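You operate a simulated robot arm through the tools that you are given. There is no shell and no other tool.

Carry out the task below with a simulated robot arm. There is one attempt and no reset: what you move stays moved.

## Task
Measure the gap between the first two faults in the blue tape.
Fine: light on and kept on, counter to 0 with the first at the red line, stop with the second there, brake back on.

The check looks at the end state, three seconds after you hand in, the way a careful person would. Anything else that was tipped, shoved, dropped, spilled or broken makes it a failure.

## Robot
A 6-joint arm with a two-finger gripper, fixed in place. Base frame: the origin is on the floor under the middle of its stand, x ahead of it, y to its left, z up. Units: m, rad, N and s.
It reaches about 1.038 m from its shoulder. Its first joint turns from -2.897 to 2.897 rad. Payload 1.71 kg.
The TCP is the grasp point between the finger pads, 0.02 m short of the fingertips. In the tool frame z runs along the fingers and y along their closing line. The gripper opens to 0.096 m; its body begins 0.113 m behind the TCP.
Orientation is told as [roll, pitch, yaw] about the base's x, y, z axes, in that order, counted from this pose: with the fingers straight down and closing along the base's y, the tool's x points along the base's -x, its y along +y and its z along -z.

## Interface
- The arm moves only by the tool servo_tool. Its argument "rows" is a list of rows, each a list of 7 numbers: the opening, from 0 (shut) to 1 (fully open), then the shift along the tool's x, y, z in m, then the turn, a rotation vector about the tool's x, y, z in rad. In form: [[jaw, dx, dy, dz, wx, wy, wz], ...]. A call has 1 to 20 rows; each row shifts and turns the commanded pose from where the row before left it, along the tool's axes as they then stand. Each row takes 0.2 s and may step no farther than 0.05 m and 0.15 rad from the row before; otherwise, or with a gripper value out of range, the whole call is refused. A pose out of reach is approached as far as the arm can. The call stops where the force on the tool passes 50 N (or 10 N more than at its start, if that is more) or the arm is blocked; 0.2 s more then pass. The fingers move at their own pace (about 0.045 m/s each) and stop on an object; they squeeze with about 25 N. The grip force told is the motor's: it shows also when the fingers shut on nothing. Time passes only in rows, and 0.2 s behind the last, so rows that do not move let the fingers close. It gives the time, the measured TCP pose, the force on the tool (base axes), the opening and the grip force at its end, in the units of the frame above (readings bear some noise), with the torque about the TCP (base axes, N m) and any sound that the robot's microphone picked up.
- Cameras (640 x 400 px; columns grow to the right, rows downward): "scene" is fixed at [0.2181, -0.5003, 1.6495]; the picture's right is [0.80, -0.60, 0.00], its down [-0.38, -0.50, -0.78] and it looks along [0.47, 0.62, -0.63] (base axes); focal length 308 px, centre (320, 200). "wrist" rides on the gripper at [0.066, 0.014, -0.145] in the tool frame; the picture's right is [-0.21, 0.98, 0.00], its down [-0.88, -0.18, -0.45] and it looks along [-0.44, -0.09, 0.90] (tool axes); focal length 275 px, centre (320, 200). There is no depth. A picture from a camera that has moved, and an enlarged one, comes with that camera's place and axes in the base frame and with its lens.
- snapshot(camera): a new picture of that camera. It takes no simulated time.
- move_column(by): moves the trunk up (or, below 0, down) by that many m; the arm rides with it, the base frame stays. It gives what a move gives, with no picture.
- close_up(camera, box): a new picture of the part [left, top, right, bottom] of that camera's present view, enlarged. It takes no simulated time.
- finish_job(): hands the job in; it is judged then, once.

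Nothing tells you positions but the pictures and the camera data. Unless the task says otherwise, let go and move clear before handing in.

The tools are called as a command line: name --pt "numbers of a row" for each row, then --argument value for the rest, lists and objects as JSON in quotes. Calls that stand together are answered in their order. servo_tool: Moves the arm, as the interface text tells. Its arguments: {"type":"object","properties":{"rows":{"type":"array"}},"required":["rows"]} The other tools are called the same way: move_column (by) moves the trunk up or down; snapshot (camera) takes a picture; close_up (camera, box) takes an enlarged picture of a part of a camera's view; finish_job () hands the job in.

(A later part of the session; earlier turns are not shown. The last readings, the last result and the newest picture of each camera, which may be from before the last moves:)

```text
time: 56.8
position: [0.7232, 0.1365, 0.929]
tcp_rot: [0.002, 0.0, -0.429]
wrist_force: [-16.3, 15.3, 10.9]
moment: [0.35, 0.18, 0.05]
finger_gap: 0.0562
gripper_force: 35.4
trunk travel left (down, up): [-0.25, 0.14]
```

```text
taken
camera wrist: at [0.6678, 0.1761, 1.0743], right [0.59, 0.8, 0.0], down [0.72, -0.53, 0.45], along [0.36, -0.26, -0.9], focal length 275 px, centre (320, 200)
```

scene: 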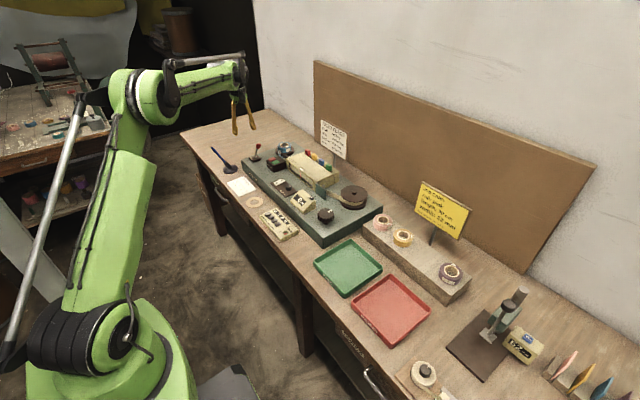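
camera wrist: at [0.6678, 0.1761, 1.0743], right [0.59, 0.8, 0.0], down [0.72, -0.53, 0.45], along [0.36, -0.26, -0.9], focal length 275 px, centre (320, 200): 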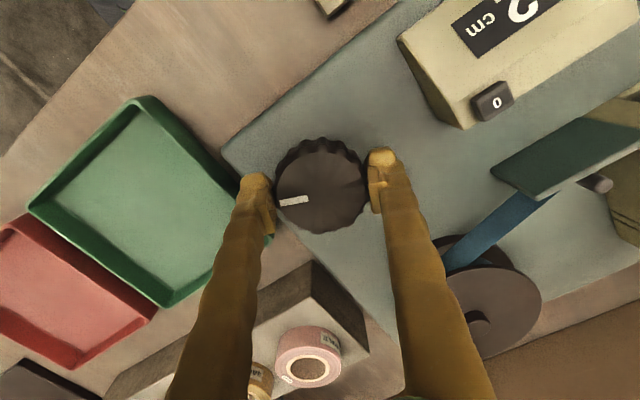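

Counter reads 32. Releasing to look again.

servo_tool --pt "1 0 0 0 0 0 0" --pt "1 0 0 0 0 0 0" --pt "1 0 0 0 0 0 0" --pt "1 0 0 -0.035 0 0 0" --pt "1 0 0 -0.03 0 0 0" --pt "1 0 0 0 0 0 -0.1433" --pt "1 0 0 0 0 0 -0.1433" --pt "1 0 0 0 0 0 -0.1433" --pt "1 0.0088 0.0405 0 0 0 0" --pt "1 0.0088 0.0405 0 0 0 0" --pt "1 0.0088 0.0405 0 0 0 0" --pt "1 0.0088 0.0405 0 0 0 0" --pt "1 0.0088 0.0405 0 0 0 0" --pt "1 0.0088 0.0405 0 0 0 0" --pt "1 0.0088 0.0405 0.012 0 0 0" --pt "1 0 0 0 0 0 0"

close_up --camera "wrist" --box '[230, 220, 430, 340]'

close_up --camera "scene" --box '[288, 155, 320, 182]'

close_up --camera "wrist" --box '[330, 260, 415, 310]'

```text
time: 60.2
position: [0.6635, 0.419, 0.9826]
tcp_rot: [-0.001, -0.001, -0.001]
wrist_force: [-0.1, 0.9, -0.6]
moment: [-0.04, 0.01, -0.01]
finger_gap: 0.0962
gripper_force: 0.1
trunk travel left (down, up): [-0.25, 0.14]
```

```text
3.20 times, centred on (330, 280) of wrist
camera zoom: at [0.5965, 0.4326, 1.1267], right [0.21, 0.98, 0.0], down [0.88, -0.18, 0.45], along [0.44, -0.09, -0.9], focal length 881 px, centre (288, -56)
```

zoom: 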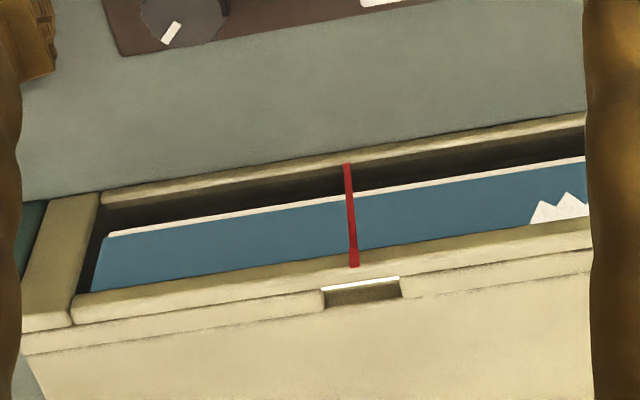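

```text
14.81 times, centred on (304, 168) of scene
camera zoom: at [0.2181, -0.5003, 1.6495], right [0.8, -0.6, 0.0], down [-0.38, -0.5, -0.78], along [0.47, 0.62, -0.63], focal length 4571 px, centre (557, 667)
```

zoom: 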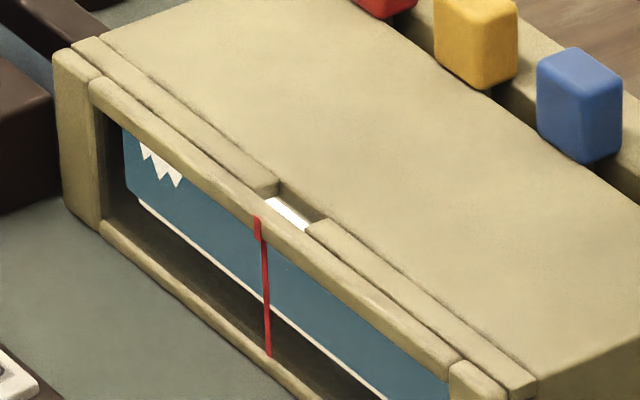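

```text
7.53 times, centred on (372, 285) of wrist
camera zoom: at [0.5965, 0.4326, 1.1267], right [0.21, 0.98, 0.0], down [0.88, -0.18, 0.45], along [0.44, -0.09, -0.9], focal length 2073 px, centre (-75, -440)
```

zoom: 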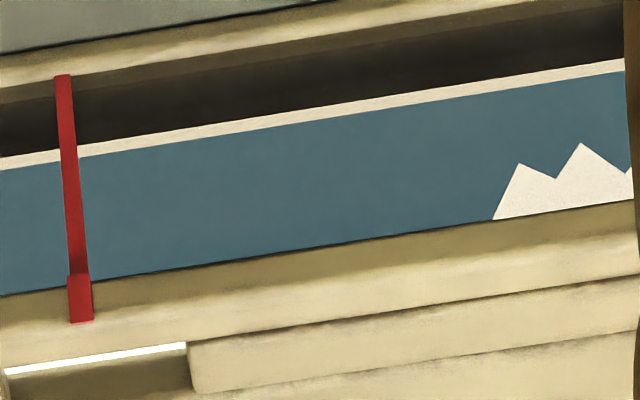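

The first fault is in view: a fray (serrated top edge), roughly 7 cm upstream of the line. I'll shift the camera to see all of it and measure its centre.

servo_tool --pt "1 0 0.03 0 0 0 0" --pt "1 0 0.02 0 0 0 0" --pt "1 0 0 0 0 0 0" --pt "1 0 0 0 0 0 0"

close_up --camera "wrist" --box '[270, 240, 400, 320]'

close_up --camera "scene" --box '[292, 158, 310, 176]'

```text
time: 61.2
position: [0.6616, 0.4678, 0.9817]
tcp_rot: [0.0, 0.001, 0.002]
wrist_force: [0.8, 0.6, -0.1]
moment: [0.01, -0.02, 0.0]
finger_gap: 0.0958
gripper_force: 0.0
trunk travel left (down, up): [-0.25, 0.14]
```

```text
4.92 times, centred on (335, 280) of wrist
camera zoom: at [0.596, 0.482, 1.1273], right [0.21, 0.98, 0.0], down [0.88, -0.18, 0.45], along [0.44, -0.09, -0.9], focal length 1355 px, centre (246, -194)
```

zoom: 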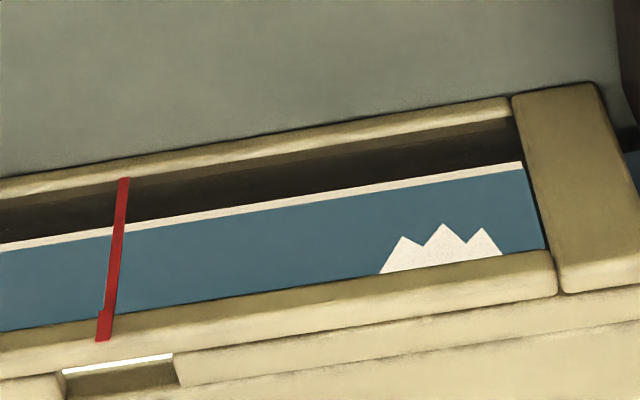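

```text
16.00 times, centred on (301, 167) of scene
camera zoom: at [0.2181, -0.5003, 1.6495], right [0.8, -0.6, 0.0], down [-0.38, -0.5, -0.78], along [0.47, 0.62, -0.63], focal length 4937 px, centre (624, 728)
```

zoom: 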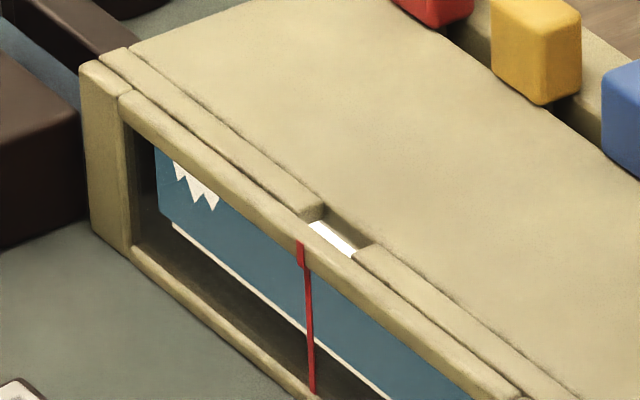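

The fray's centre is ~7.0 cm before the line. I'll wind about 6.3 cm (0.39 rad), then measure square-on for the last bit.

servo_tool --pt "1 -0.0076 -0.0415 -0.005 0 0 0" --pt "1 -0.0076 -0.0415 -0.005 0 0 0" --pt "1 -0.0076 -0.0415 0 0 0 0" --pt "1 -0.0076 -0.0415 0 0 0 0" --pt "1 -0.0076 -0.0415 0 0 0 0" --pt "1 -0.0076 -0.0415 0 0 0 0" --pt "1 -0.0076 -0.0415 0 0 0 0" --pt "1 -0.0076 -0.0415 0 0 0 0" --pt "1 0 0 0 0 0 0" --pt "1 0 0 0.036 0 0 0" --pt "1 0 0 0.032 0 0 0" --pt "1 0 0 0 0 0 0" --pt "0 0 0 0 0 0 0" --pt "0 0 0 0 0 0 0" --pt "0 0 0 0 0 0 0" --pt "0 0 0 0 0 0 0"

servo_tool --pt "0 0 0 0 0 0 0.078" --pt "0 0 0 0 0 0 0.078" --pt "0 0 0 0 0 0 0.078" --pt "0 0 0 0 0 0 0.078" --pt "0 0 0 0 0 0 0.078" --pt "0 0 0 0 0 0 0"

snapshot --camera "wrist"

```text
time: 64.6
position: [0.7254, 0.1343, 0.9231]
tcp_rot: [-0.001, 0.0, 0.001]
wrist_force: [-2.9, 1.2, -0.6]
moment: [0.04, -0.03, -0.02]
finger_gap: 0.0583
gripper_force: 34.4
trunk travel left (down, up): [-0.25, 0.14]
```

```text
time: 66.0
position: [0.7242, 0.135, 0.9225]
tcp_rot: [0.001, -0.001, -0.39]
wrist_force: [18.2, -4.4, 3.3]
moment: [-0.01, 0.16, -0.01]
finger_gap: 0.0577
gripper_force: 34.7
trunk travel left (down, up): [-0.25, 0.14]
```

```text
taken
camera wrist: at [0.6681, 0.1733, 1.0679], right [0.56, 0.83, 0.0], down [0.74, -0.5, 0.44], along [0.37, -0.25, -0.9], focal length 275 px, centre (320, 200)
```

wrist: 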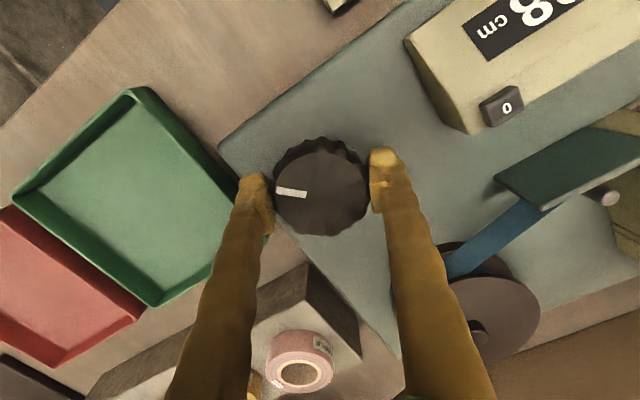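

Counter 38. Going to the square-on viewing pose to measure the remainder.

servo_tool --pt "1 0 0 0 0 0 0" --pt "1 0 0 0 0 0 0" --pt "1 0 0 0 0 0 0" --pt "1 0 0 -0.035 0 0 0" --pt "1 0 0 -0.035 0 0 0" --pt "1 0 0 0 0 0 -0.13" --pt "1 0 0 0 0 0 -0.13" --pt "1 0 0 0 0 0 -0.13" --pt "1 0.0105 0.0437 0 0 0 0" --pt "1 0.0105 0.0437 0 0 0 0" --pt "1 0.0105 0.0437 0 0 0 0" --pt "1 0.0105 0.0437 0 0 0 0" --pt "1 0.0105 0.0437 0 0 0 0" --pt "1 0.0105 0.0437 0.01 0 0 0" --pt "1 0 0 0 0 0 0" --pt "1 0 0 0 0 0 0"

close_up --camera "wrist" --box '[310, 240, 410, 310]'

close_up --camera "scene" --box '[288, 155, 320, 182]'

```text
time: 69.4
position: [0.6577, 0.3976, 0.9839]
tcp_rot: [0.0, 0.001, 0.0]
wrist_force: [0.3, -0.7, 0.0]
moment: [0.0, 0.0, 0.0]
finger_gap: 0.0961
gripper_force: 0.1
trunk travel left (down, up): [-0.25, 0.14]
```

```text
5.71 times, centred on (360, 275) of wrist
camera zoom: at [0.5909, 0.4126, 1.1291], right [0.21, 0.98, 0.0], down [0.88, -0.18, 0.45], along [0.44, -0.09, -0.9], focal length 1573 px, centre (91, -229)
```

zoom: 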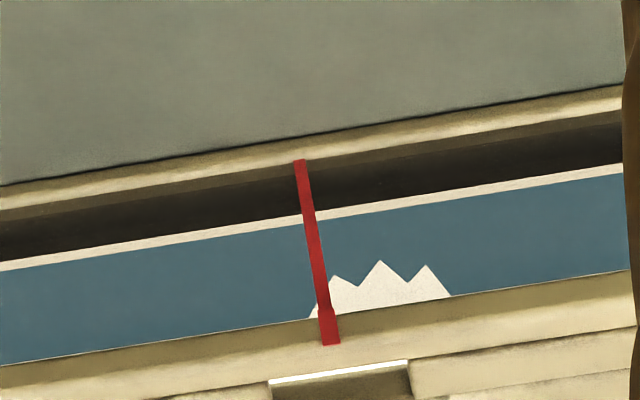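

```text
14.81 times, centred on (304, 168) of scene
camera zoom: at [0.2181, -0.5003, 1.6495], right [0.8, -0.6, 0.0], down [-0.38, -0.5, -0.78], along [0.47, 0.62, -0.63], focal length 4571 px, centre (557, 667)
```

zoom: 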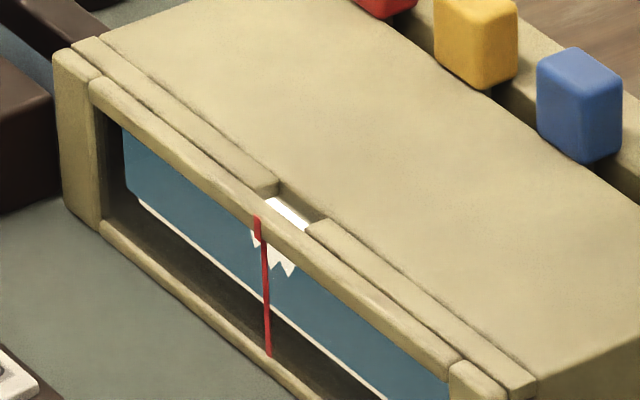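

The fray centre is ~1.05 cm before the line. I'll grip again and turn a small 0.06 rad.

servo_tool --pt "1 -0.01085 -0.0438 -0.005 0 0 0" --pt "1 -0.01085 -0.0438 -0.005 0 0 0" --pt "1 -0.01085 -0.0438 0 0 0 0" --pt "1 -0.01085 -0.0438 0 0 0 0" --pt "1 -0.01085 -0.0438 0 0 0 0" --pt "1 -0.01085 -0.0438 0 0 0 0" --pt "1 0 0 0 0 0 0" --pt "1 0 0 0.037 0 0 0" --pt "1 0 0 0.033 0 0 0" --pt "1 0 0 0 0 0 0" --pt "0 0 0 0 0 0 0" --pt "0 0 0 0 0 0 0" --pt "0 0 0 0 0 0 0" --pt "0 0 0 0 0 0 0"

close_up --camera "wrist" --box '[240, 120, 400, 250]'

servo_tool --pt "0 0 0 0 0 0 0.02" --pt "0 0 0 0 0 0 0.02" --pt "0 0 0 0 0 0 0.02" --pt "0 0 0 0 0 0 0"

close_up --camera "wrist" --box '[240, 120, 400, 250]'

snapshot --camera "wrist"

```text
time: 72.4
position: [0.7243, 0.1349, 0.9254]
tcp_rot: [-0.001, -0.001, 0.001]
wrist_force: [-1.3, -26.3, 0.9]
moment: [-0.28, -0.12, 0.0]
finger_gap: 0.0576
gripper_force: 35.4
trunk travel left (down, up): [-0.25, 0.14]
```

```text
3.08 times, centred on (320, 185) of wrist
camera zoom: at [0.6587, 0.1493, 1.0693], right [0.21, 0.98, 0.0], down [0.88, -0.18, 0.45], along [0.44, -0.09, -0.9], focal length 847 px, centre (320, 246)
```

zoom: 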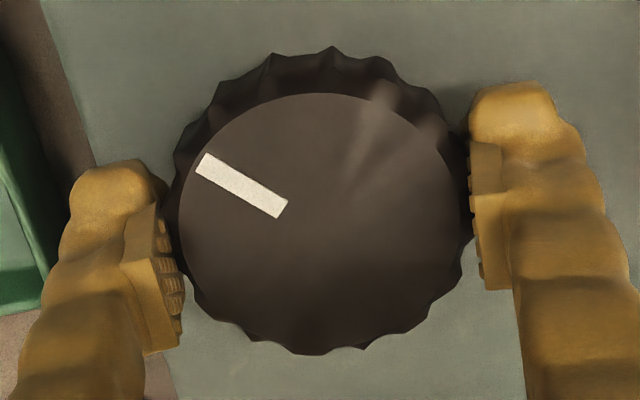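

```text
time: 73.4
position: [0.7252, 0.1345, 0.924]
tcp_rot: [0.0, -0.003, -0.059]
wrist_force: [8.4, -19.0, 10.5]
moment: [0.0, 0.12, 0.0]
finger_gap: 0.0578
gripper_force: 35.1
trunk travel left (down, up): [-0.25, 0.14]
```

```text
3.08 times, centred on (320, 185) of wrist
camera zoom: at [0.6596, 0.1529, 1.0693], right [0.26, 0.96, 0.0], down [0.86, -0.24, 0.45], along [0.43, -0.12, -0.9], focal length 847 px, centre (320, 246)
```

zoom: 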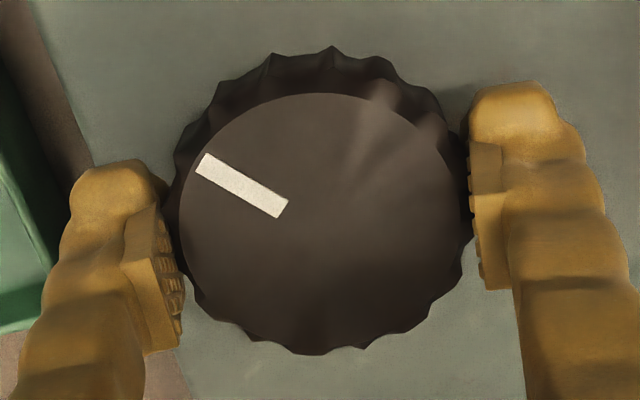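

```text
taken
camera wrist: at [0.6596, 0.1529, 1.0693], right [0.26, 0.96, 0.0], down [0.86, -0.24, 0.45], along [0.43, -0.12, -0.9], focal length 275 px, centre (320, 200)
```

wrist: 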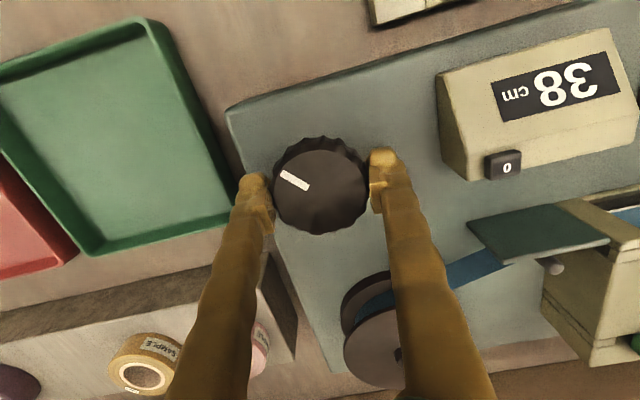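

The knob followed the turn. Releasing to look square-on again.

servo_tool --pt "1 0 0 0 0 0 0" --pt "1 0 0 0 0 0 0" --pt "1 0 0 0 0 0 0" --pt "1 0 0 -0.035 0 0 0" --pt "1 0 0 -0.035 0 0 0" --pt "1 0 0 0 0 0 -0.06" --pt "1 0.0105 0.0437 0 0 0 0" --pt "1 0.0105 0.0437 0 0 0 0" --pt "1 0.0105 0.0437 0 0 0 0" --pt "1 0.0105 0.0437 0 0 0 0" --pt "1 0.0105 0.0437 0 0 0 0" --pt "1 0.0105 0.0437 0.01 0 0 0" --pt "1 0 0 0 0 0 0" --pt "1 0 0 0 0 0 0"

close_up --camera "wrist" --box '[310, 240, 410, 310]'

close_up --camera "scene" --box '[288, 155, 320, 182]'

```text
time: 76.4
position: [0.6634, 0.3965, 0.9828]
tcp_rot: [0.001, 0.002, 0.0]
wrist_force: [0.0, 0.3, 0.1]
moment: [0.01, 0.0, -0.01]
finger_gap: 0.096
gripper_force: 0.1
trunk travel left (down, up): [-0.25, 0.14]
```

```text
5.71 times, centred on (360, 275) of wrist
camera zoom: at [0.5971, 0.4109, 1.1276], right [0.21, 0.98, 0.0], down [0.88, -0.18, 0.45], along [0.44, -0.09, -0.9], focal length 1573 px, centre (91, -229)
```

zoom: 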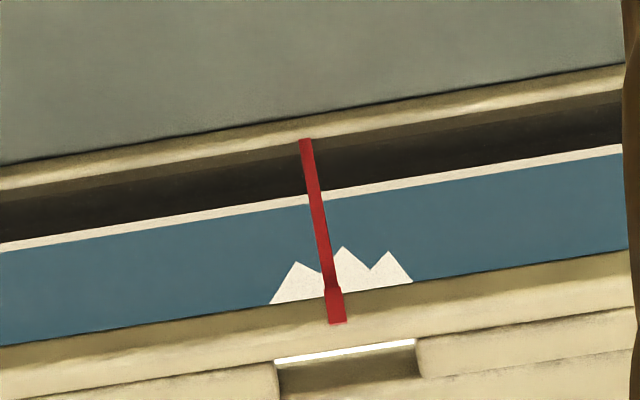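

```text
14.81 times, centred on (304, 168) of scene
camera zoom: at [0.2181, -0.5003, 1.6495], right [0.8, -0.6, 0.0], down [-0.38, -0.5, -0.78], along [0.47, 0.62, -0.63], focal length 4571 px, centre (557, 667)
```

zoom: 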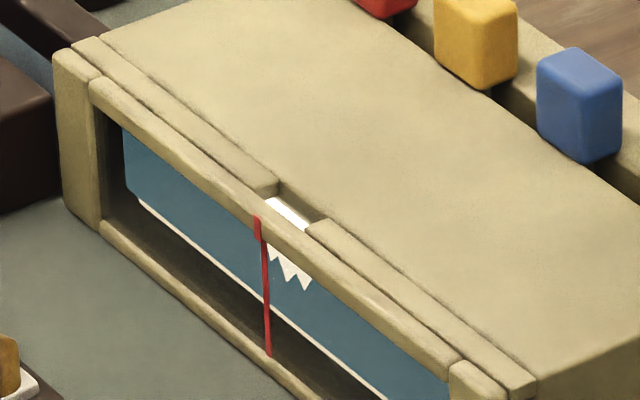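

The fray's centre is now ~1.4 mm short of the line. One more tiny nudge (≈0.01 rad), then I'll reset the counter.

servo_tool --pt "1 -0.0101 -0.0436 -0.005 0 0 0" --pt "1 -0.0101 -0.0436 -0.005 0 0 0" --pt "1 -0.0101 -0.0436 0 0 0 0" --pt "1 -0.0101 -0.0436 0 0 0 0" --pt "1 -0.0101 -0.0436 0 0 0 0" --pt "1 -0.0101 -0.0436 0 0 0 0" --pt "1 0 0 0 0 0 0" --pt "1 0 0 0.037 0 0 0" --pt "1 0 0 0.032 0 0 0" --pt "1 0 0 0 0 0 0" --pt "0 0 0 0 0 0 0" --pt "0 0 0 0 0 0 0" --pt "0 0 0 0 0 0 0" --pt "0 0 0 0 0 0 0"

close_up --camera "wrist" --box '[240, 120, 400, 250]'

servo_tool --pt "0 0 0 0 0 0 0.006" --pt "0 0 0 0 0 0 0.005" --pt "0 0 0 0 0 0 0"

close_up --camera "wrist" --box '[240, 120, 400, 250]'

```text
time: 79.4
position: [0.7274, 0.135, 0.9213]
tcp_rot: [0.0, -0.001, 0.002]
wrist_force: [1.8, 26.5, 7.7]
moment: [0.22, 0.1, 0.0]
finger_gap: 0.059
gripper_force: 34.9
trunk travel left (down, up): [-0.25, 0.14]
```

```text
3.08 times, centred on (320, 185) of wrist
camera zoom: at [0.6599, 0.1489, 1.066], right [0.2, 0.98, 0.0], down [0.88, -0.18, 0.45], along [0.44, -0.09, -0.9], focal length 847 px, centre (320, 246)
```

zoom: 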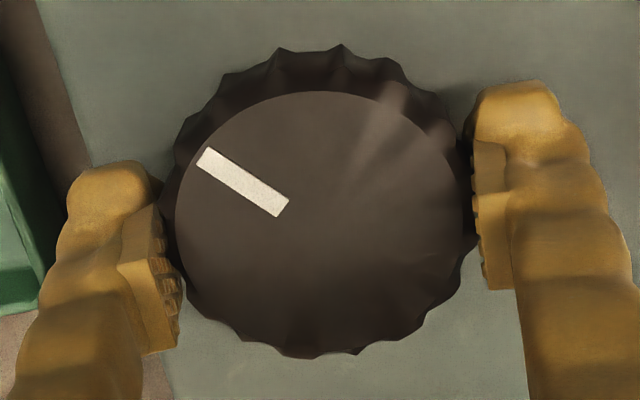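

```text
time: 80.2
position: [0.7246, 0.1353, 0.9216]
tcp_rot: [0.0, -0.001, -0.012]
wrist_force: [17.3, 18.8, -5.3]
moment: [-0.39, 0.1, -0.05]
finger_gap: 0.0584
gripper_force: 35.0
trunk travel left (down, up): [-0.25, 0.14]
```

```text
3.08 times, centred on (320, 185) of wrist
camera zoom: at [0.6592, 0.1499, 1.0664], right [0.22, 0.98, 0.0], down [0.87, -0.19, 0.44], along [0.43, -0.1, -0.9], focal length 847 px, centre (320, 246)
```

zoom: 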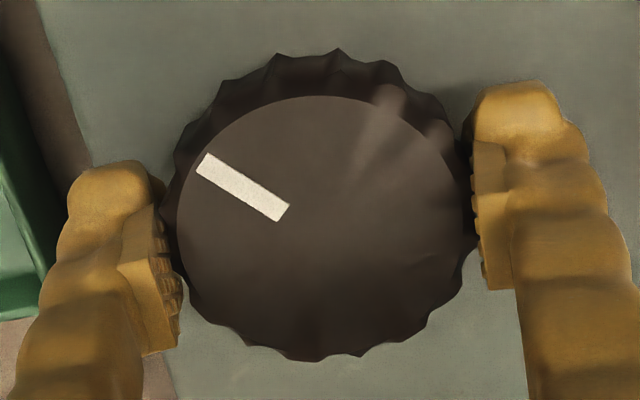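

servo_tool --pt "1 0 0 0 0 0 0" --pt "1 0 0 0 0 0 0" --pt "1 0 0 0 0 0 0" --pt "1 0 0 -0.035 0 0 0" --pt "1 0 0 -0.035 0 0 0" --pt "1 0 0 0 0 0 -0.012" --pt "1 0.0105 0.0437 0 0 0 0" --pt "1 0.0105 0.0437 0 0 0 0" --pt "1 0.0105 0.0437 0 0 0 0" --pt "1 0.0105 0.0437 0 0 0 0" --pt "1 0.0105 0.0437 0 0 0 0" --pt "1 0.0105 0.0437 0.01 0 0 0" --pt "1 0 0 0 0 0 0" --pt "1 0 0 0 0 0 0"

close_up --camera "wrist" --box '[310, 240, 410, 310]'

close_up --camera "scene" --box '[288, 155, 320, 182]'

snapshot --camera "wrist"

```text
time: 83.2
position: [0.6574, 0.3969, 0.9864]
tcp_rot: [-0.001, -0.001, 0.001]
wrist_force: [0.2, 0.3, 0.5]
moment: [-0.03, 0.0, 0.0]
finger_gap: 0.0961
gripper_force: 0.1
trunk travel left (down, up): [-0.25, 0.14]
```

```text
5.71 times, centred on (360, 275) of wrist
camera zoom: at [0.5918, 0.4106, 1.1308], right [0.2, 0.98, 0.0], down [0.88, -0.18, 0.45], along [0.44, -0.09, -0.9], focal length 1573 px, centre (91, -229)
```

zoom: 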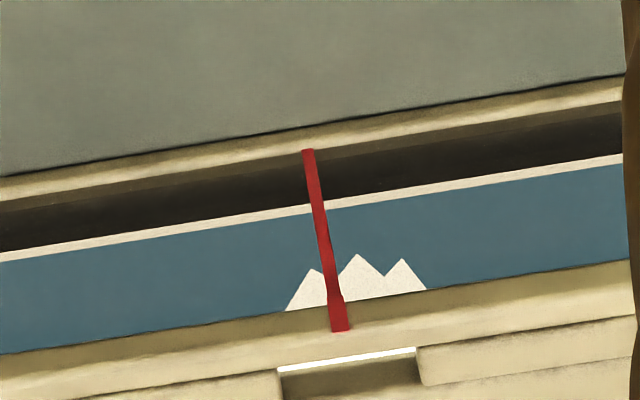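

```text
14.81 times, centred on (304, 168) of scene
camera zoom: at [0.2181, -0.5003, 1.6495], right [0.8, -0.6, 0.0], down [-0.38, -0.5, -0.78], along [0.47, 0.62, -0.63], focal length 4571 px, centre (557, 667)
```

zoom: 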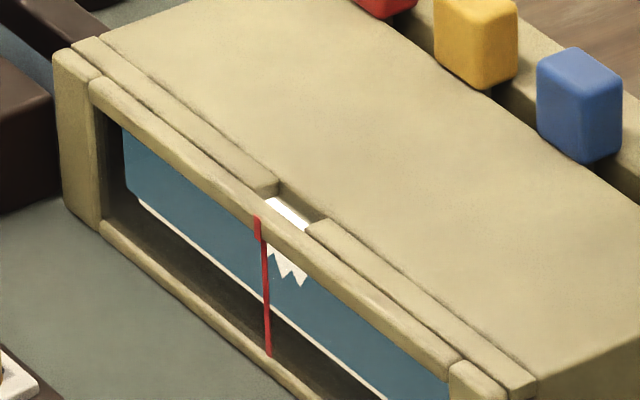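

```text
taken
camera wrist: at [0.5918, 0.4106, 1.1308], right [0.2, 0.98, 0.0], down [0.88, -0.18, 0.45], along [0.44, -0.09, -0.9], focal length 275 px, centre (320, 200)
```

wrist: 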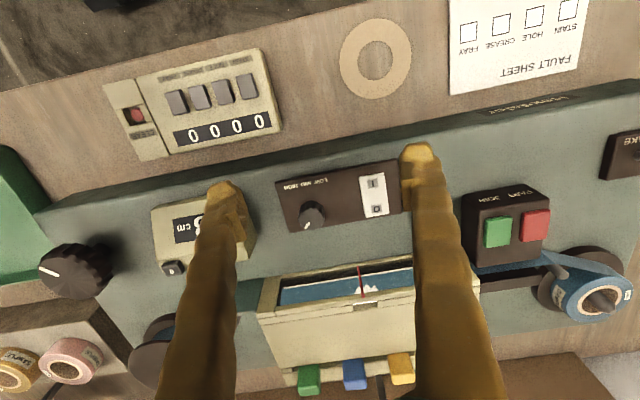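

The tape actually slid back slightly (the knob can turn backward; re-gripping made its ridges re-seat). It's now ~3.5 mm short. I'll re-grip at exactly the same yaw as at release to avoid re-seating, and turn ~0.024 rad.

servo_tool --pt "1 -0.01038 -0.04387 -0.005 0 0 0" --pt "1 -0.01038 -0.04387 -0.005 0 0 0" --pt "1 -0.01038 -0.04387 0 0 0 0" --pt "1 -0.01038 -0.04387 0 0 0 0" --pt "1 -0.01038 -0.04387 0 0 0 0" --pt "1 -0.01038 -0.04387 0 0 0 0" --pt "1 0 0 0 0 0 0.012" --pt "1 0 0 0.037 0 0 0" --pt "1 0 0 0.035 0 0 0" --pt "1 0 0 0 0 0 0" --pt "1 0 0 0 0 0 0"

close_up --camera "wrist" --box '[240, 120, 400, 250]'

servo_tool --pt "0 0 0 0 0 0 0" --pt "0 0 0 0 0 0 0" --pt "0 0 0 0 0 0 0" --pt "0 0 0 0 0 0 0"

close_up --camera "wrist" --box '[240, 120, 400, 250]'

```text
time: 85.6
position: [0.7202, 0.1334, 0.9224]
tcp_rot: [0.0, 0.0, -0.011]
wrist_force: [0.3, -0.7, -0.5]
moment: [-0.01, -0.02, 0.04]
finger_gap: 0.0961
gripper_force: 0.1
trunk travel left (down, up): [-0.25, 0.14]
```

```text
3.08 times, centred on (320, 185) of wrist
camera zoom: at [0.6541, 0.1479, 1.0658], right [0.22, 0.98, 0.0], down [0.87, -0.19, 0.45], along [0.43, -0.1, -0.9], focal length 847 px, centre (320, 246)
```

zoom: 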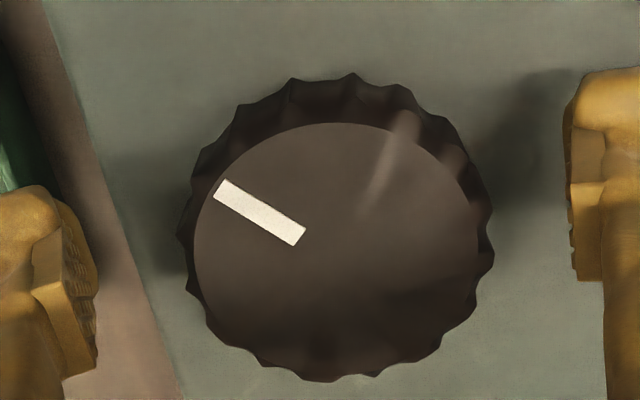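

```text
time: 86.6
position: [0.7214, 0.1359, 0.9214]
tcp_rot: [0.0, 0.002, -0.009]
wrist_force: [2.5, 20.7, 5.3]
moment: [0.17, 0.12, 0.07]
finger_gap: 0.0587
gripper_force: 34.9
trunk travel left (down, up): [-0.25, 0.14]
```

```text
3.08 times, centred on (320, 185) of wrist
camera zoom: at [0.6543, 0.1497, 1.0658], right [0.21, 0.98, 0.0], down [0.87, -0.19, 0.45], along [0.43, -0.09, -0.9], focal length 847 px, centre (320, 246)
```

zoom: 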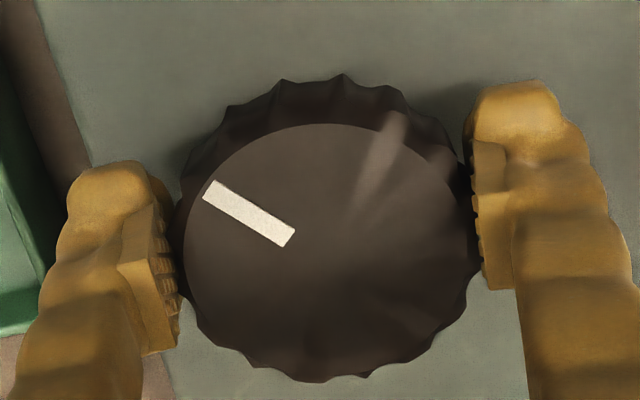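

Closing didn't rotate the knob this time. Turning 0.024 rad, then release and look.

servo_tool --pt "0 0 0 0 0 0 0.012" --pt "0 0 0 0 0 0 0.012" --pt "0 0 0 0 0 0 0" --pt "0 0 0 0 0 0 0"

close_up --camera "wrist" --box '[240, 120, 400, 250]'

servo_tool --pt "1 0 0 0 0 0 0" --pt "1 0 0 0 0 0 0" --pt "1 0 0 0 0 0 0" --pt "1 0 0 -0.035 0 0 0" --pt "1 0 0 -0.035 0 0 0" --pt "1 0 0 0 0 0 -0.036" --pt "1 0.0105 0.0437 0 0 0 0" --pt "1 0.0105 0.0437 0 0 0 0" --pt "1 0.0105 0.0437 0 0 0 0" --pt "1 0.0105 0.0437 0 0 0 0" --pt "1 0.0105 0.0437 0 0 0 0" --pt "1 0.0105 0.0437 0.01 0 0 0" --pt "1 0 0 0 0 0 0" --pt "1 0 0 0 0 0 0"

close_up --camera "wrist" --box '[310, 240, 410, 310]'

close_up --camera "scene" --box '[288, 155, 320, 182]'

```text
time: 87.6
position: [0.7215, 0.1352, 0.9221]
tcp_rot: [0.001, 0.001, -0.034]
wrist_force: [-9.0, 14.1, -14.8]
moment: [-0.14, 0.05, 0.07]
finger_gap: 0.0584
gripper_force: 34.7
trunk travel left (down, up): [-0.25, 0.14]
```

```text
3.08 times, centred on (320, 185) of wrist
camera zoom: at [0.6549, 0.1516, 1.0662], right [0.24, 0.97, 0.0], down [0.87, -0.21, 0.44], along [0.43, -0.11, -0.9], focal length 847 px, centre (320, 246)
```

zoom: 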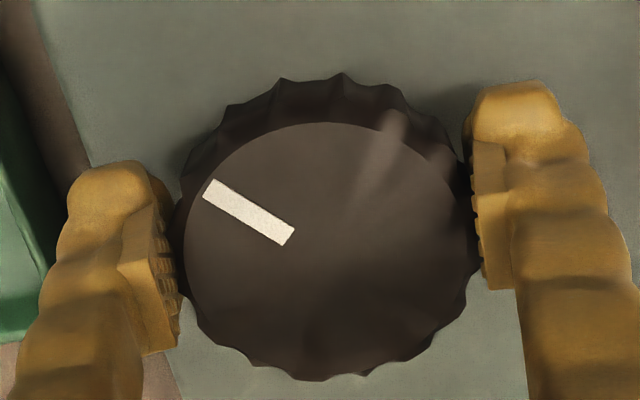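

```text
time: 90.6
position: [0.6557, 0.3972, 0.9824]
tcp_rot: [0.001, -0.001, 0.001]
wrist_force: [0.9, -1.0, 0.5]
moment: [0.01, 0.01, 0.02]
finger_gap: 0.0958
gripper_force: 0.0
trunk travel left (down, up): [-0.25, 0.14]
```

```text
5.71 times, centred on (360, 275) of wrist
camera zoom: at [0.5901, 0.4125, 1.1269], right [0.2, 0.98, 0.0], down [0.88, -0.18, 0.45], along [0.44, -0.09, -0.9], focal length 1573 px, centre (91, -229)
```

zoom: 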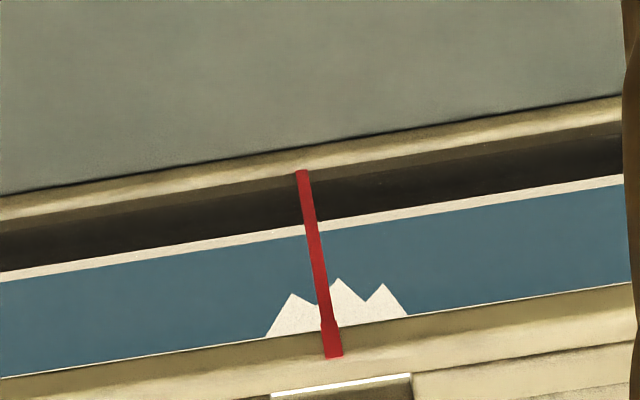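

```text
14.81 times, centred on (304, 168) of scene
camera zoom: at [0.2181, -0.5003, 1.6495], right [0.8, -0.6, 0.0], down [-0.38, -0.5, -0.78], along [0.47, 0.62, -0.63], focal length 4571 px, centre (557, 667)
```

zoom: 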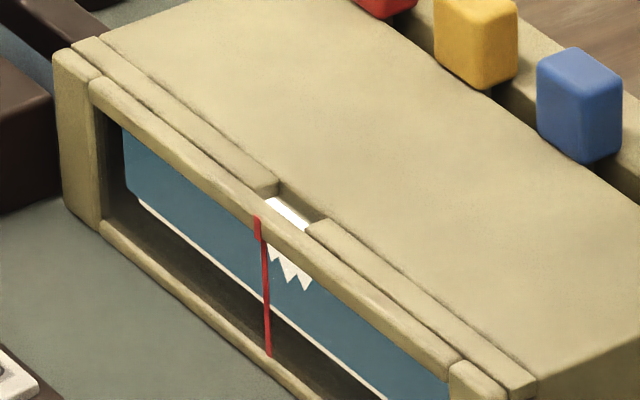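

close_up --camera "wrist" --box '[345, 275, 395, 305]'

close_up --camera "scene" --box '[302, 164, 314, 176]'

```text
12.80 times, centred on (370, 290) of wrist
camera zoom: at [0.5901, 0.4125, 1.1269], right [0.2, 0.98, 0.0], down [0.88, -0.18, 0.45], along [0.44, -0.09, -0.9], focal length 3524 px, centre (-320, -952)
```

zoom: 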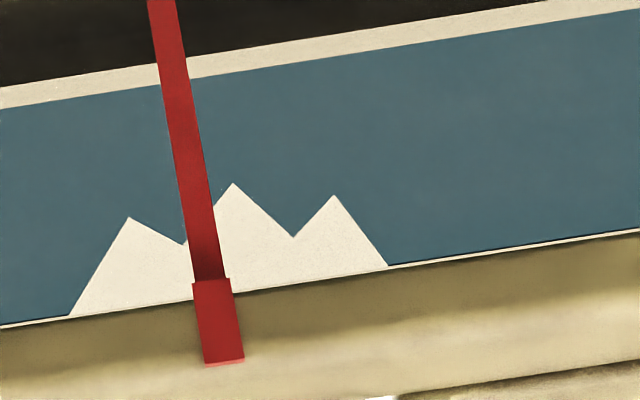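

```text
16.00 times, centred on (308, 170) of scene
camera zoom: at [0.2181, -0.5003, 1.6495], right [0.8, -0.6, 0.0], down [-0.38, -0.5, -0.78], along [0.47, 0.62, -0.63], focal length 4937 px, centre (512, 680)
```

zoom: 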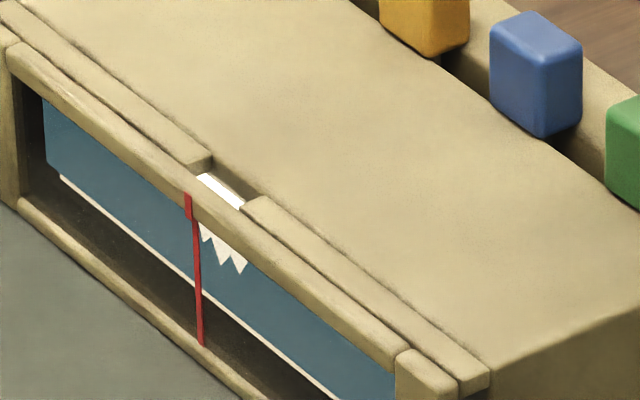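

The line now crosses the fray within ~1.5 mm of its middle — good. Next: close the fingers and go over the counter's reset button (~[0.734,0.236,0.930]), using one fingertip.

servo_tool --pt "0 -0.01496 -0.03464 0 0 0 0" --pt "0 -0.01496 -0.03464 0 0 0 0" --pt "0 -0.01496 -0.03464 0 0 0 0" --pt "0 -0.01496 -0.03464 0 0 0 0" --pt "0 -0.01496 -0.03464 0 0 0 0" --pt "0 0 0 0 0 0 0" --pt "0 0 0 0 0 0 0" --pt "0 0 0 0 0 0 0"

close_up --camera "wrist" --box '[240, 80, 440, 220]'

close_up --camera "scene" --box '[290, 170, 350, 220]'

```text
time: 92.4
position: [0.7351, 0.226, 0.9843]
tcp_rot: [0.0, 0.0, 0.001]
wrist_force: [-0.6, 0.3, 0.5]
moment: [-0.01, -0.04, -0.01]
finger_gap: 0.0
gripper_force: 25.0
trunk travel left (down, up): [-0.25, 0.14]
```

```text
2.86 times, centred on (340, 150) of wrist
camera zoom: at [0.669, 0.2396, 1.1286], right [0.2, 0.98, 0.0], down [0.88, -0.18, 0.45], along [0.44, -0.09, -0.9], focal length 786 px, centre (263, 343)
```

zoom: 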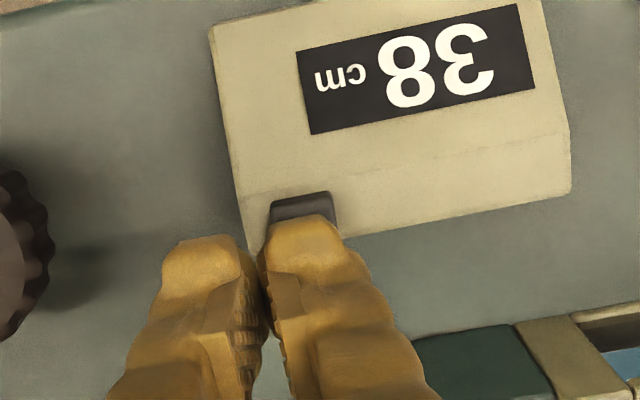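

```text
8.00 times, centred on (320, 195) of scene
camera zoom: at [0.2181, -0.5003, 1.6495], right [0.8, -0.6, 0.0], down [-0.38, -0.5, -0.78], along [0.47, 0.62, -0.63], focal length 2468 px, centre (320, 240)
```

zoom: 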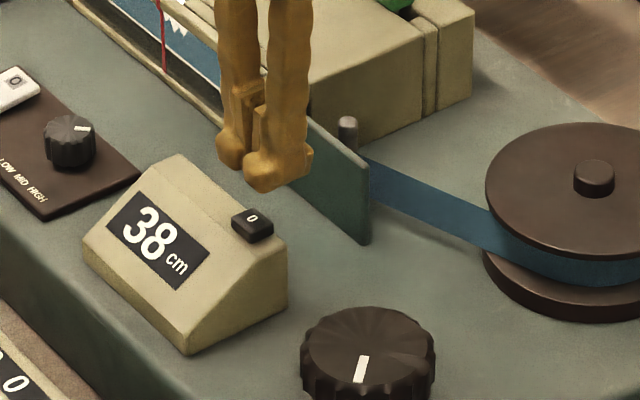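

The +y fingertip lines up with the button. Lowering onto it.

servo_tool --pt "0 0 -0.001 0.015 0 0 0" --pt "0 0 0 0.014 0 0 0" --pt "0 0 0 0.003 0 0 0" --pt "0 0 0 0.003 0 0 0" --pt "0 0 0 0 0 0 0"

close_up --camera "scene" --box '[290, 170, 350, 220]'

```text
time: 93.6
position: [0.7342, 0.2251, 0.9486]
tcp_rot: [0.0, 0.0, 0.003]
wrist_force: [-0.8, -0.2, -0.6]
moment: [0.01, 0.02, 0.0]
finger_gap: 0.0
gripper_force: 25.0
trunk travel left (down, up): [-0.25, 0.14]
```

```text
8.00 times, centred on (320, 195) of scene
camera zoom: at [0.2181, -0.5003, 1.6495], right [0.8, -0.6, 0.0], down [-0.38, -0.5, -0.78], along [0.47, 0.62, -0.63], focal length 2468 px, centre (320, 240)
```

zoom: 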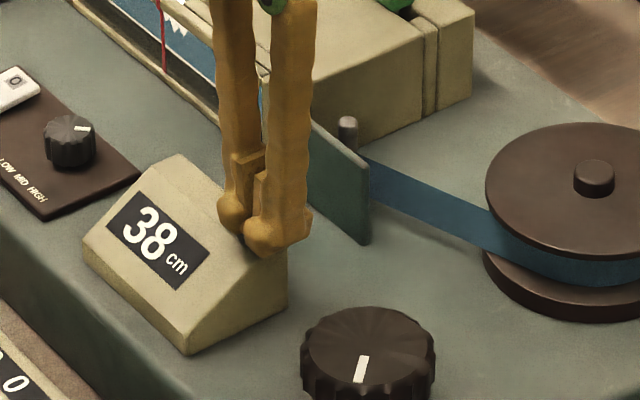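

servo_tool --pt "0 0 0 0.003 0 0 0" --pt "0 0 0 0.003 0 0 0" --pt "0 0 0 0 0 0 0"

close_up --camera "scene" --box '[290, 170, 350, 220]'

```text
time: 94.4
position: [0.735, 0.2239, 0.942]
tcp_rot: [0.0, -0.002, 0.002]
wrist_force: [-1.1, 0.3, 2.7]
moment: [0.02, 0.0, 0.0]
finger_gap: 0.0
gripper_force: 24.6
trunk travel left (down, up): [-0.25, 0.14]
heard: click
```

```text
8.00 times, centred on (320, 195) of scene
camera zoom: at [0.2181, -0.5003, 1.6495], right [0.8, -0.6, 0.0], down [-0.38, -0.5, -0.78], along [0.47, 0.62, -0.63], focal length 2468 px, centre (320, 240)
```

zoom: 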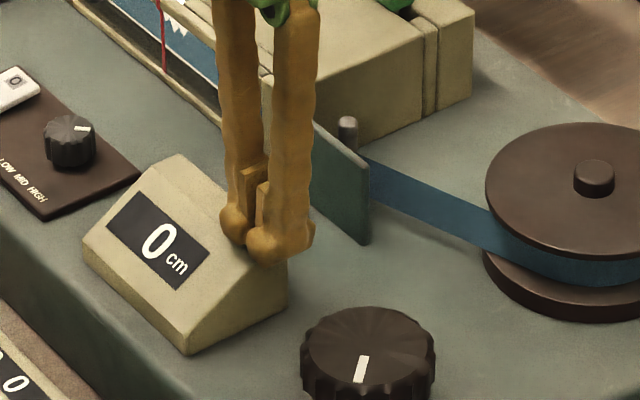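

Counter is reset to 0. Lifting and going to look at the window again for the second fault.

servo_tool --pt "0 0 0 -0.02 0 0 0" --pt "0 0 0 -0.021 0 0 0" --pt "1 0.01476 0.039 0 0 0 0" --pt "1 0.01476 0.039 0 0 0 0" --pt "1 0.01476 0.039 0 0 0 0" --pt "1 0.01476 0.039 0 0 0 0" --pt "1 0.01476 0.039 0 0 0 0" --pt "1 0 0 0 0 0 0" --pt "1 0 0 0 0 0 0"

close_up --camera "wrist" --box '[230, 220, 430, 340]'

close_up --camera "scene" --box '[280, 150, 340, 200]'

```text
time: 96.4
position: [0.6606, 0.4193, 0.9836]
tcp_rot: [0.0, 0.0, 0.002]
wrist_force: [0.3, 0.1, 0.4]
moment: [-0.01, 0.01, 0.05]
finger_gap: 0.096
gripper_force: 0.1
trunk travel left (down, up): [-0.25, 0.14]
```

```text
3.20 times, centred on (330, 280) of wrist
camera zoom: at [0.5937, 0.4329, 1.1288], right [0.2, 0.98, 0.0], down [0.88, -0.18, 0.45], along [0.44, -0.09, -0.9], focal length 881 px, centre (288, -56)
```

zoom: 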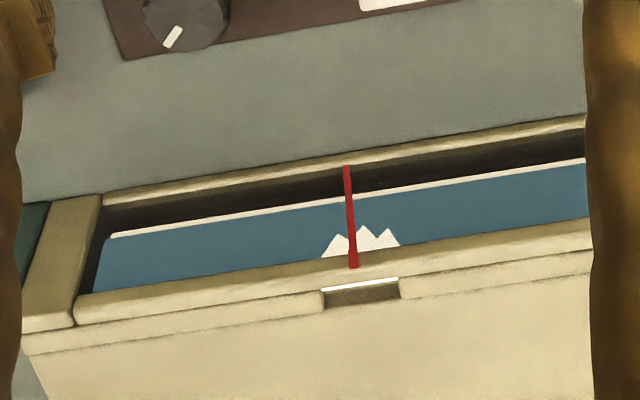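

```text
8.00 times, centred on (310, 175) of scene
camera zoom: at [0.2181, -0.5003, 1.6495], right [0.8, -0.6, 0.0], down [-0.38, -0.5, -0.78], along [0.47, 0.62, -0.63], focal length 2468 px, centre (400, 400)
```

zoom: 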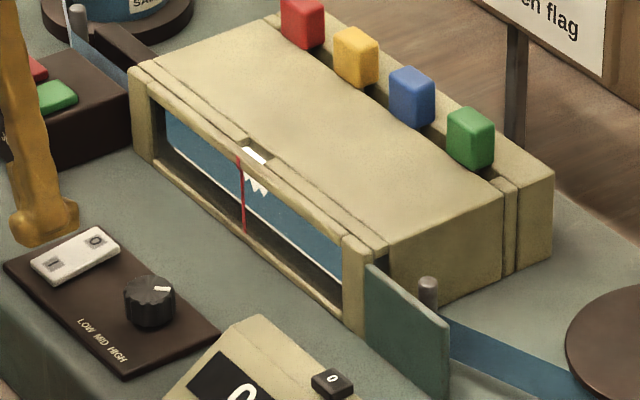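

Fault 1 sits on the line with the counter at 0, and no second fault within the next ~7.7 cm. Back to the knob for another ~7 cm.

servo_tool --pt "1 -0.00886 -0.04036 -0.005 0 0 0" --pt "1 -0.00886 -0.04036 -0.005 0 0 0" --pt "1 -0.00886 -0.04036 0 0 0 0" --pt "1 -0.00886 -0.04036 0 0 0 0" --pt "1 -0.00886 -0.04036 0 0 0 0" --pt "1 -0.00886 -0.04036 0 0 0 0" --pt "1 -0.00886 -0.04036 0 0 0 0" --pt "1 0 0 0 0 0 0.036" --pt "1 0 0 0.036 0 0 0" --pt "1 0 0 0.034 0 0 0" --pt "1 0 0 0 0 0 0" --pt "0 0 0 0 0 0 0" --pt "0 0 0 0 0 0 0" --pt "0 0 0 0 0 0 0" --pt "0 0 0 0 0 0 0"

servo_tool --pt "0 0 0 0 0 0 0.088" --pt "0 0 0 0 0 0 0.088" --pt "0 0 0 0 0 0 0.088" --pt "0 0 0 0 0 0 0.088" --pt "0 0 0 0 0 0 0.088" --pt "0 0 0 0 0 0 0"

snapshot --camera "wrist"

servo_tool --pt "1 0 0 0 0 0 0" --pt "1 0 0 0 0 0 0" --pt "1 0 0 0 0 0 0" --pt "1 0 0 -0.035 0 0 0" --pt "1 0 0 -0.035 0 0 0" --pt "1 0 0 0 0 0 -0.119" --pt "1 0 0 0 0 0 -0.119" --pt "1 0 0 0 0 0 -0.119" --pt "1 0 0 0 0 0 -0.119" --pt "1 0.0088 0.0405 0 0 0 0" --pt "1 0.0088 0.0405 0 0 0 0" --pt "1 0.0088 0.0405 0 0 0 0" --pt "1 0.0088 0.0405 0 0 0 0" --pt "1 0.0088 0.0405 0 0 0 0" --pt "1 0.0088 0.0405 0 0 0 0" --pt "1 0.0088 0.0405 0.01 0 0 0" --pt "1 0 0 0 0 0 0"

close_up --camera "wrist" --box '[230, 220, 430, 340]'

close_up --camera "scene" --box '[280, 150, 350, 210]'

```text
time: 99.6
position: [0.7202, 0.1333, 0.921]
tcp_rot: [0.0, 0.002, -0.032]
wrist_force: [-0.2, 10.5, 2.5]
moment: [0.1, 0.01, 0.01]
finger_gap: 0.0587
gripper_force: 35.5
trunk travel left (down, up): [-0.25, 0.14]
```

```text
time: 101.0
position: [0.7219, 0.1356, 0.923]
tcp_rot: [0.001, 0.0, -0.475]
wrist_force: [-6.9, 21.0, -10.9]
moment: [-0.06, 0.08, 0.05]
finger_gap: 0.0584
gripper_force: 35.0
trunk travel left (down, up): [-0.25, 0.14]
```

```text
taken
camera wrist: at [0.6693, 0.1791, 1.0667], right [0.63, 0.78, 0.0], down [0.7, -0.56, 0.45], along [0.35, -0.28, -0.9], focal length 275 px, centre (320, 200)
```

wrist: 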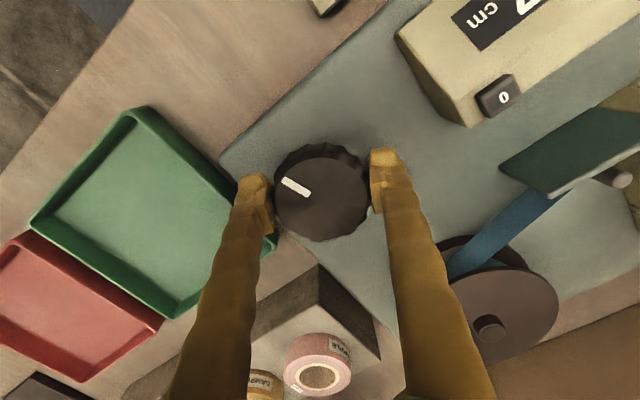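

```text
time: 104.6
position: [0.6619, 0.4213, 0.9832]
tcp_rot: [0.001, 0.0, 0.003]
wrist_force: [0.5, 0.7, -0.4]
moment: [-0.01, 0.03, -0.01]
finger_gap: 0.096
gripper_force: 0.1
trunk travel left (down, up): [-0.25, 0.14]
```

```text
3.20 times, centred on (330, 280) of wrist
camera zoom: at [0.5964, 0.4356, 1.1278], right [0.2, 0.98, 0.0], down [0.88, -0.18, 0.45], along [0.44, -0.09, -0.9], focal length 881 px, centre (288, -56)
```

zoom: 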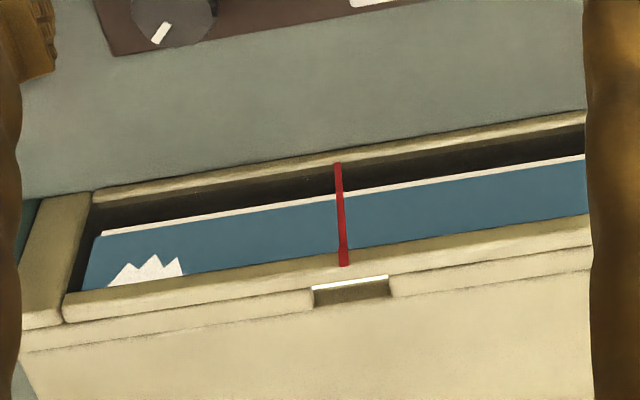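

```text
6.67 times, centred on (315, 180) of scene
camera zoom: at [0.2181, -0.5003, 1.6495], right [0.8, -0.6, 0.0], down [-0.38, -0.5, -0.78], along [0.47, 0.62, -0.63], focal length 2057 px, centre (353, 333)
```

zoom: 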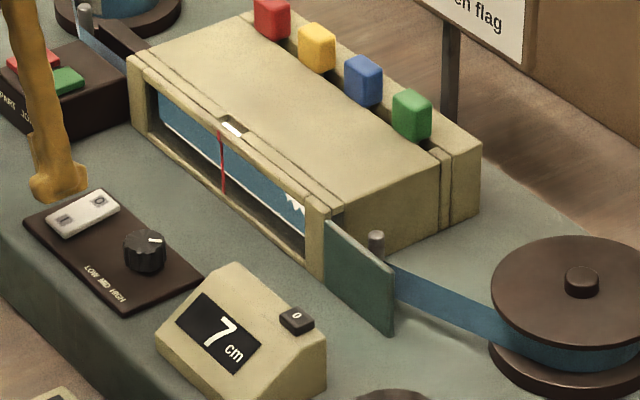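

7 cm wound; no second fault visible yet. I'll do a finer check of the upstream part.

close_up --camera "wrist" --box '[330, 260, 415, 310]'

close_up --camera "scene" --box '[292, 158, 310, 176]'

```text
7.53 times, centred on (372, 285) of wrist
camera zoom: at [0.5964, 0.4356, 1.1278], right [0.2, 0.98, 0.0], down [0.88, -0.18, 0.45], along [0.44, -0.09, -0.9], focal length 2073 px, centre (-75, -440)
```

zoom: 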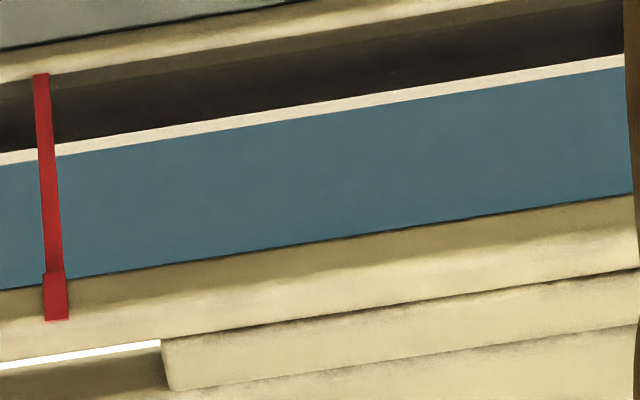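

```text
16.00 times, centred on (301, 167) of scene
camera zoom: at [0.2181, -0.5003, 1.6495], right [0.8, -0.6, 0.0], down [-0.38, -0.5, -0.78], along [0.47, 0.62, -0.63], focal length 4937 px, centre (624, 728)
```

zoom: 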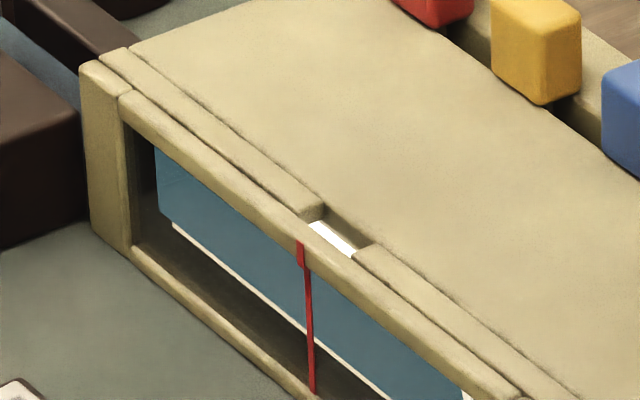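

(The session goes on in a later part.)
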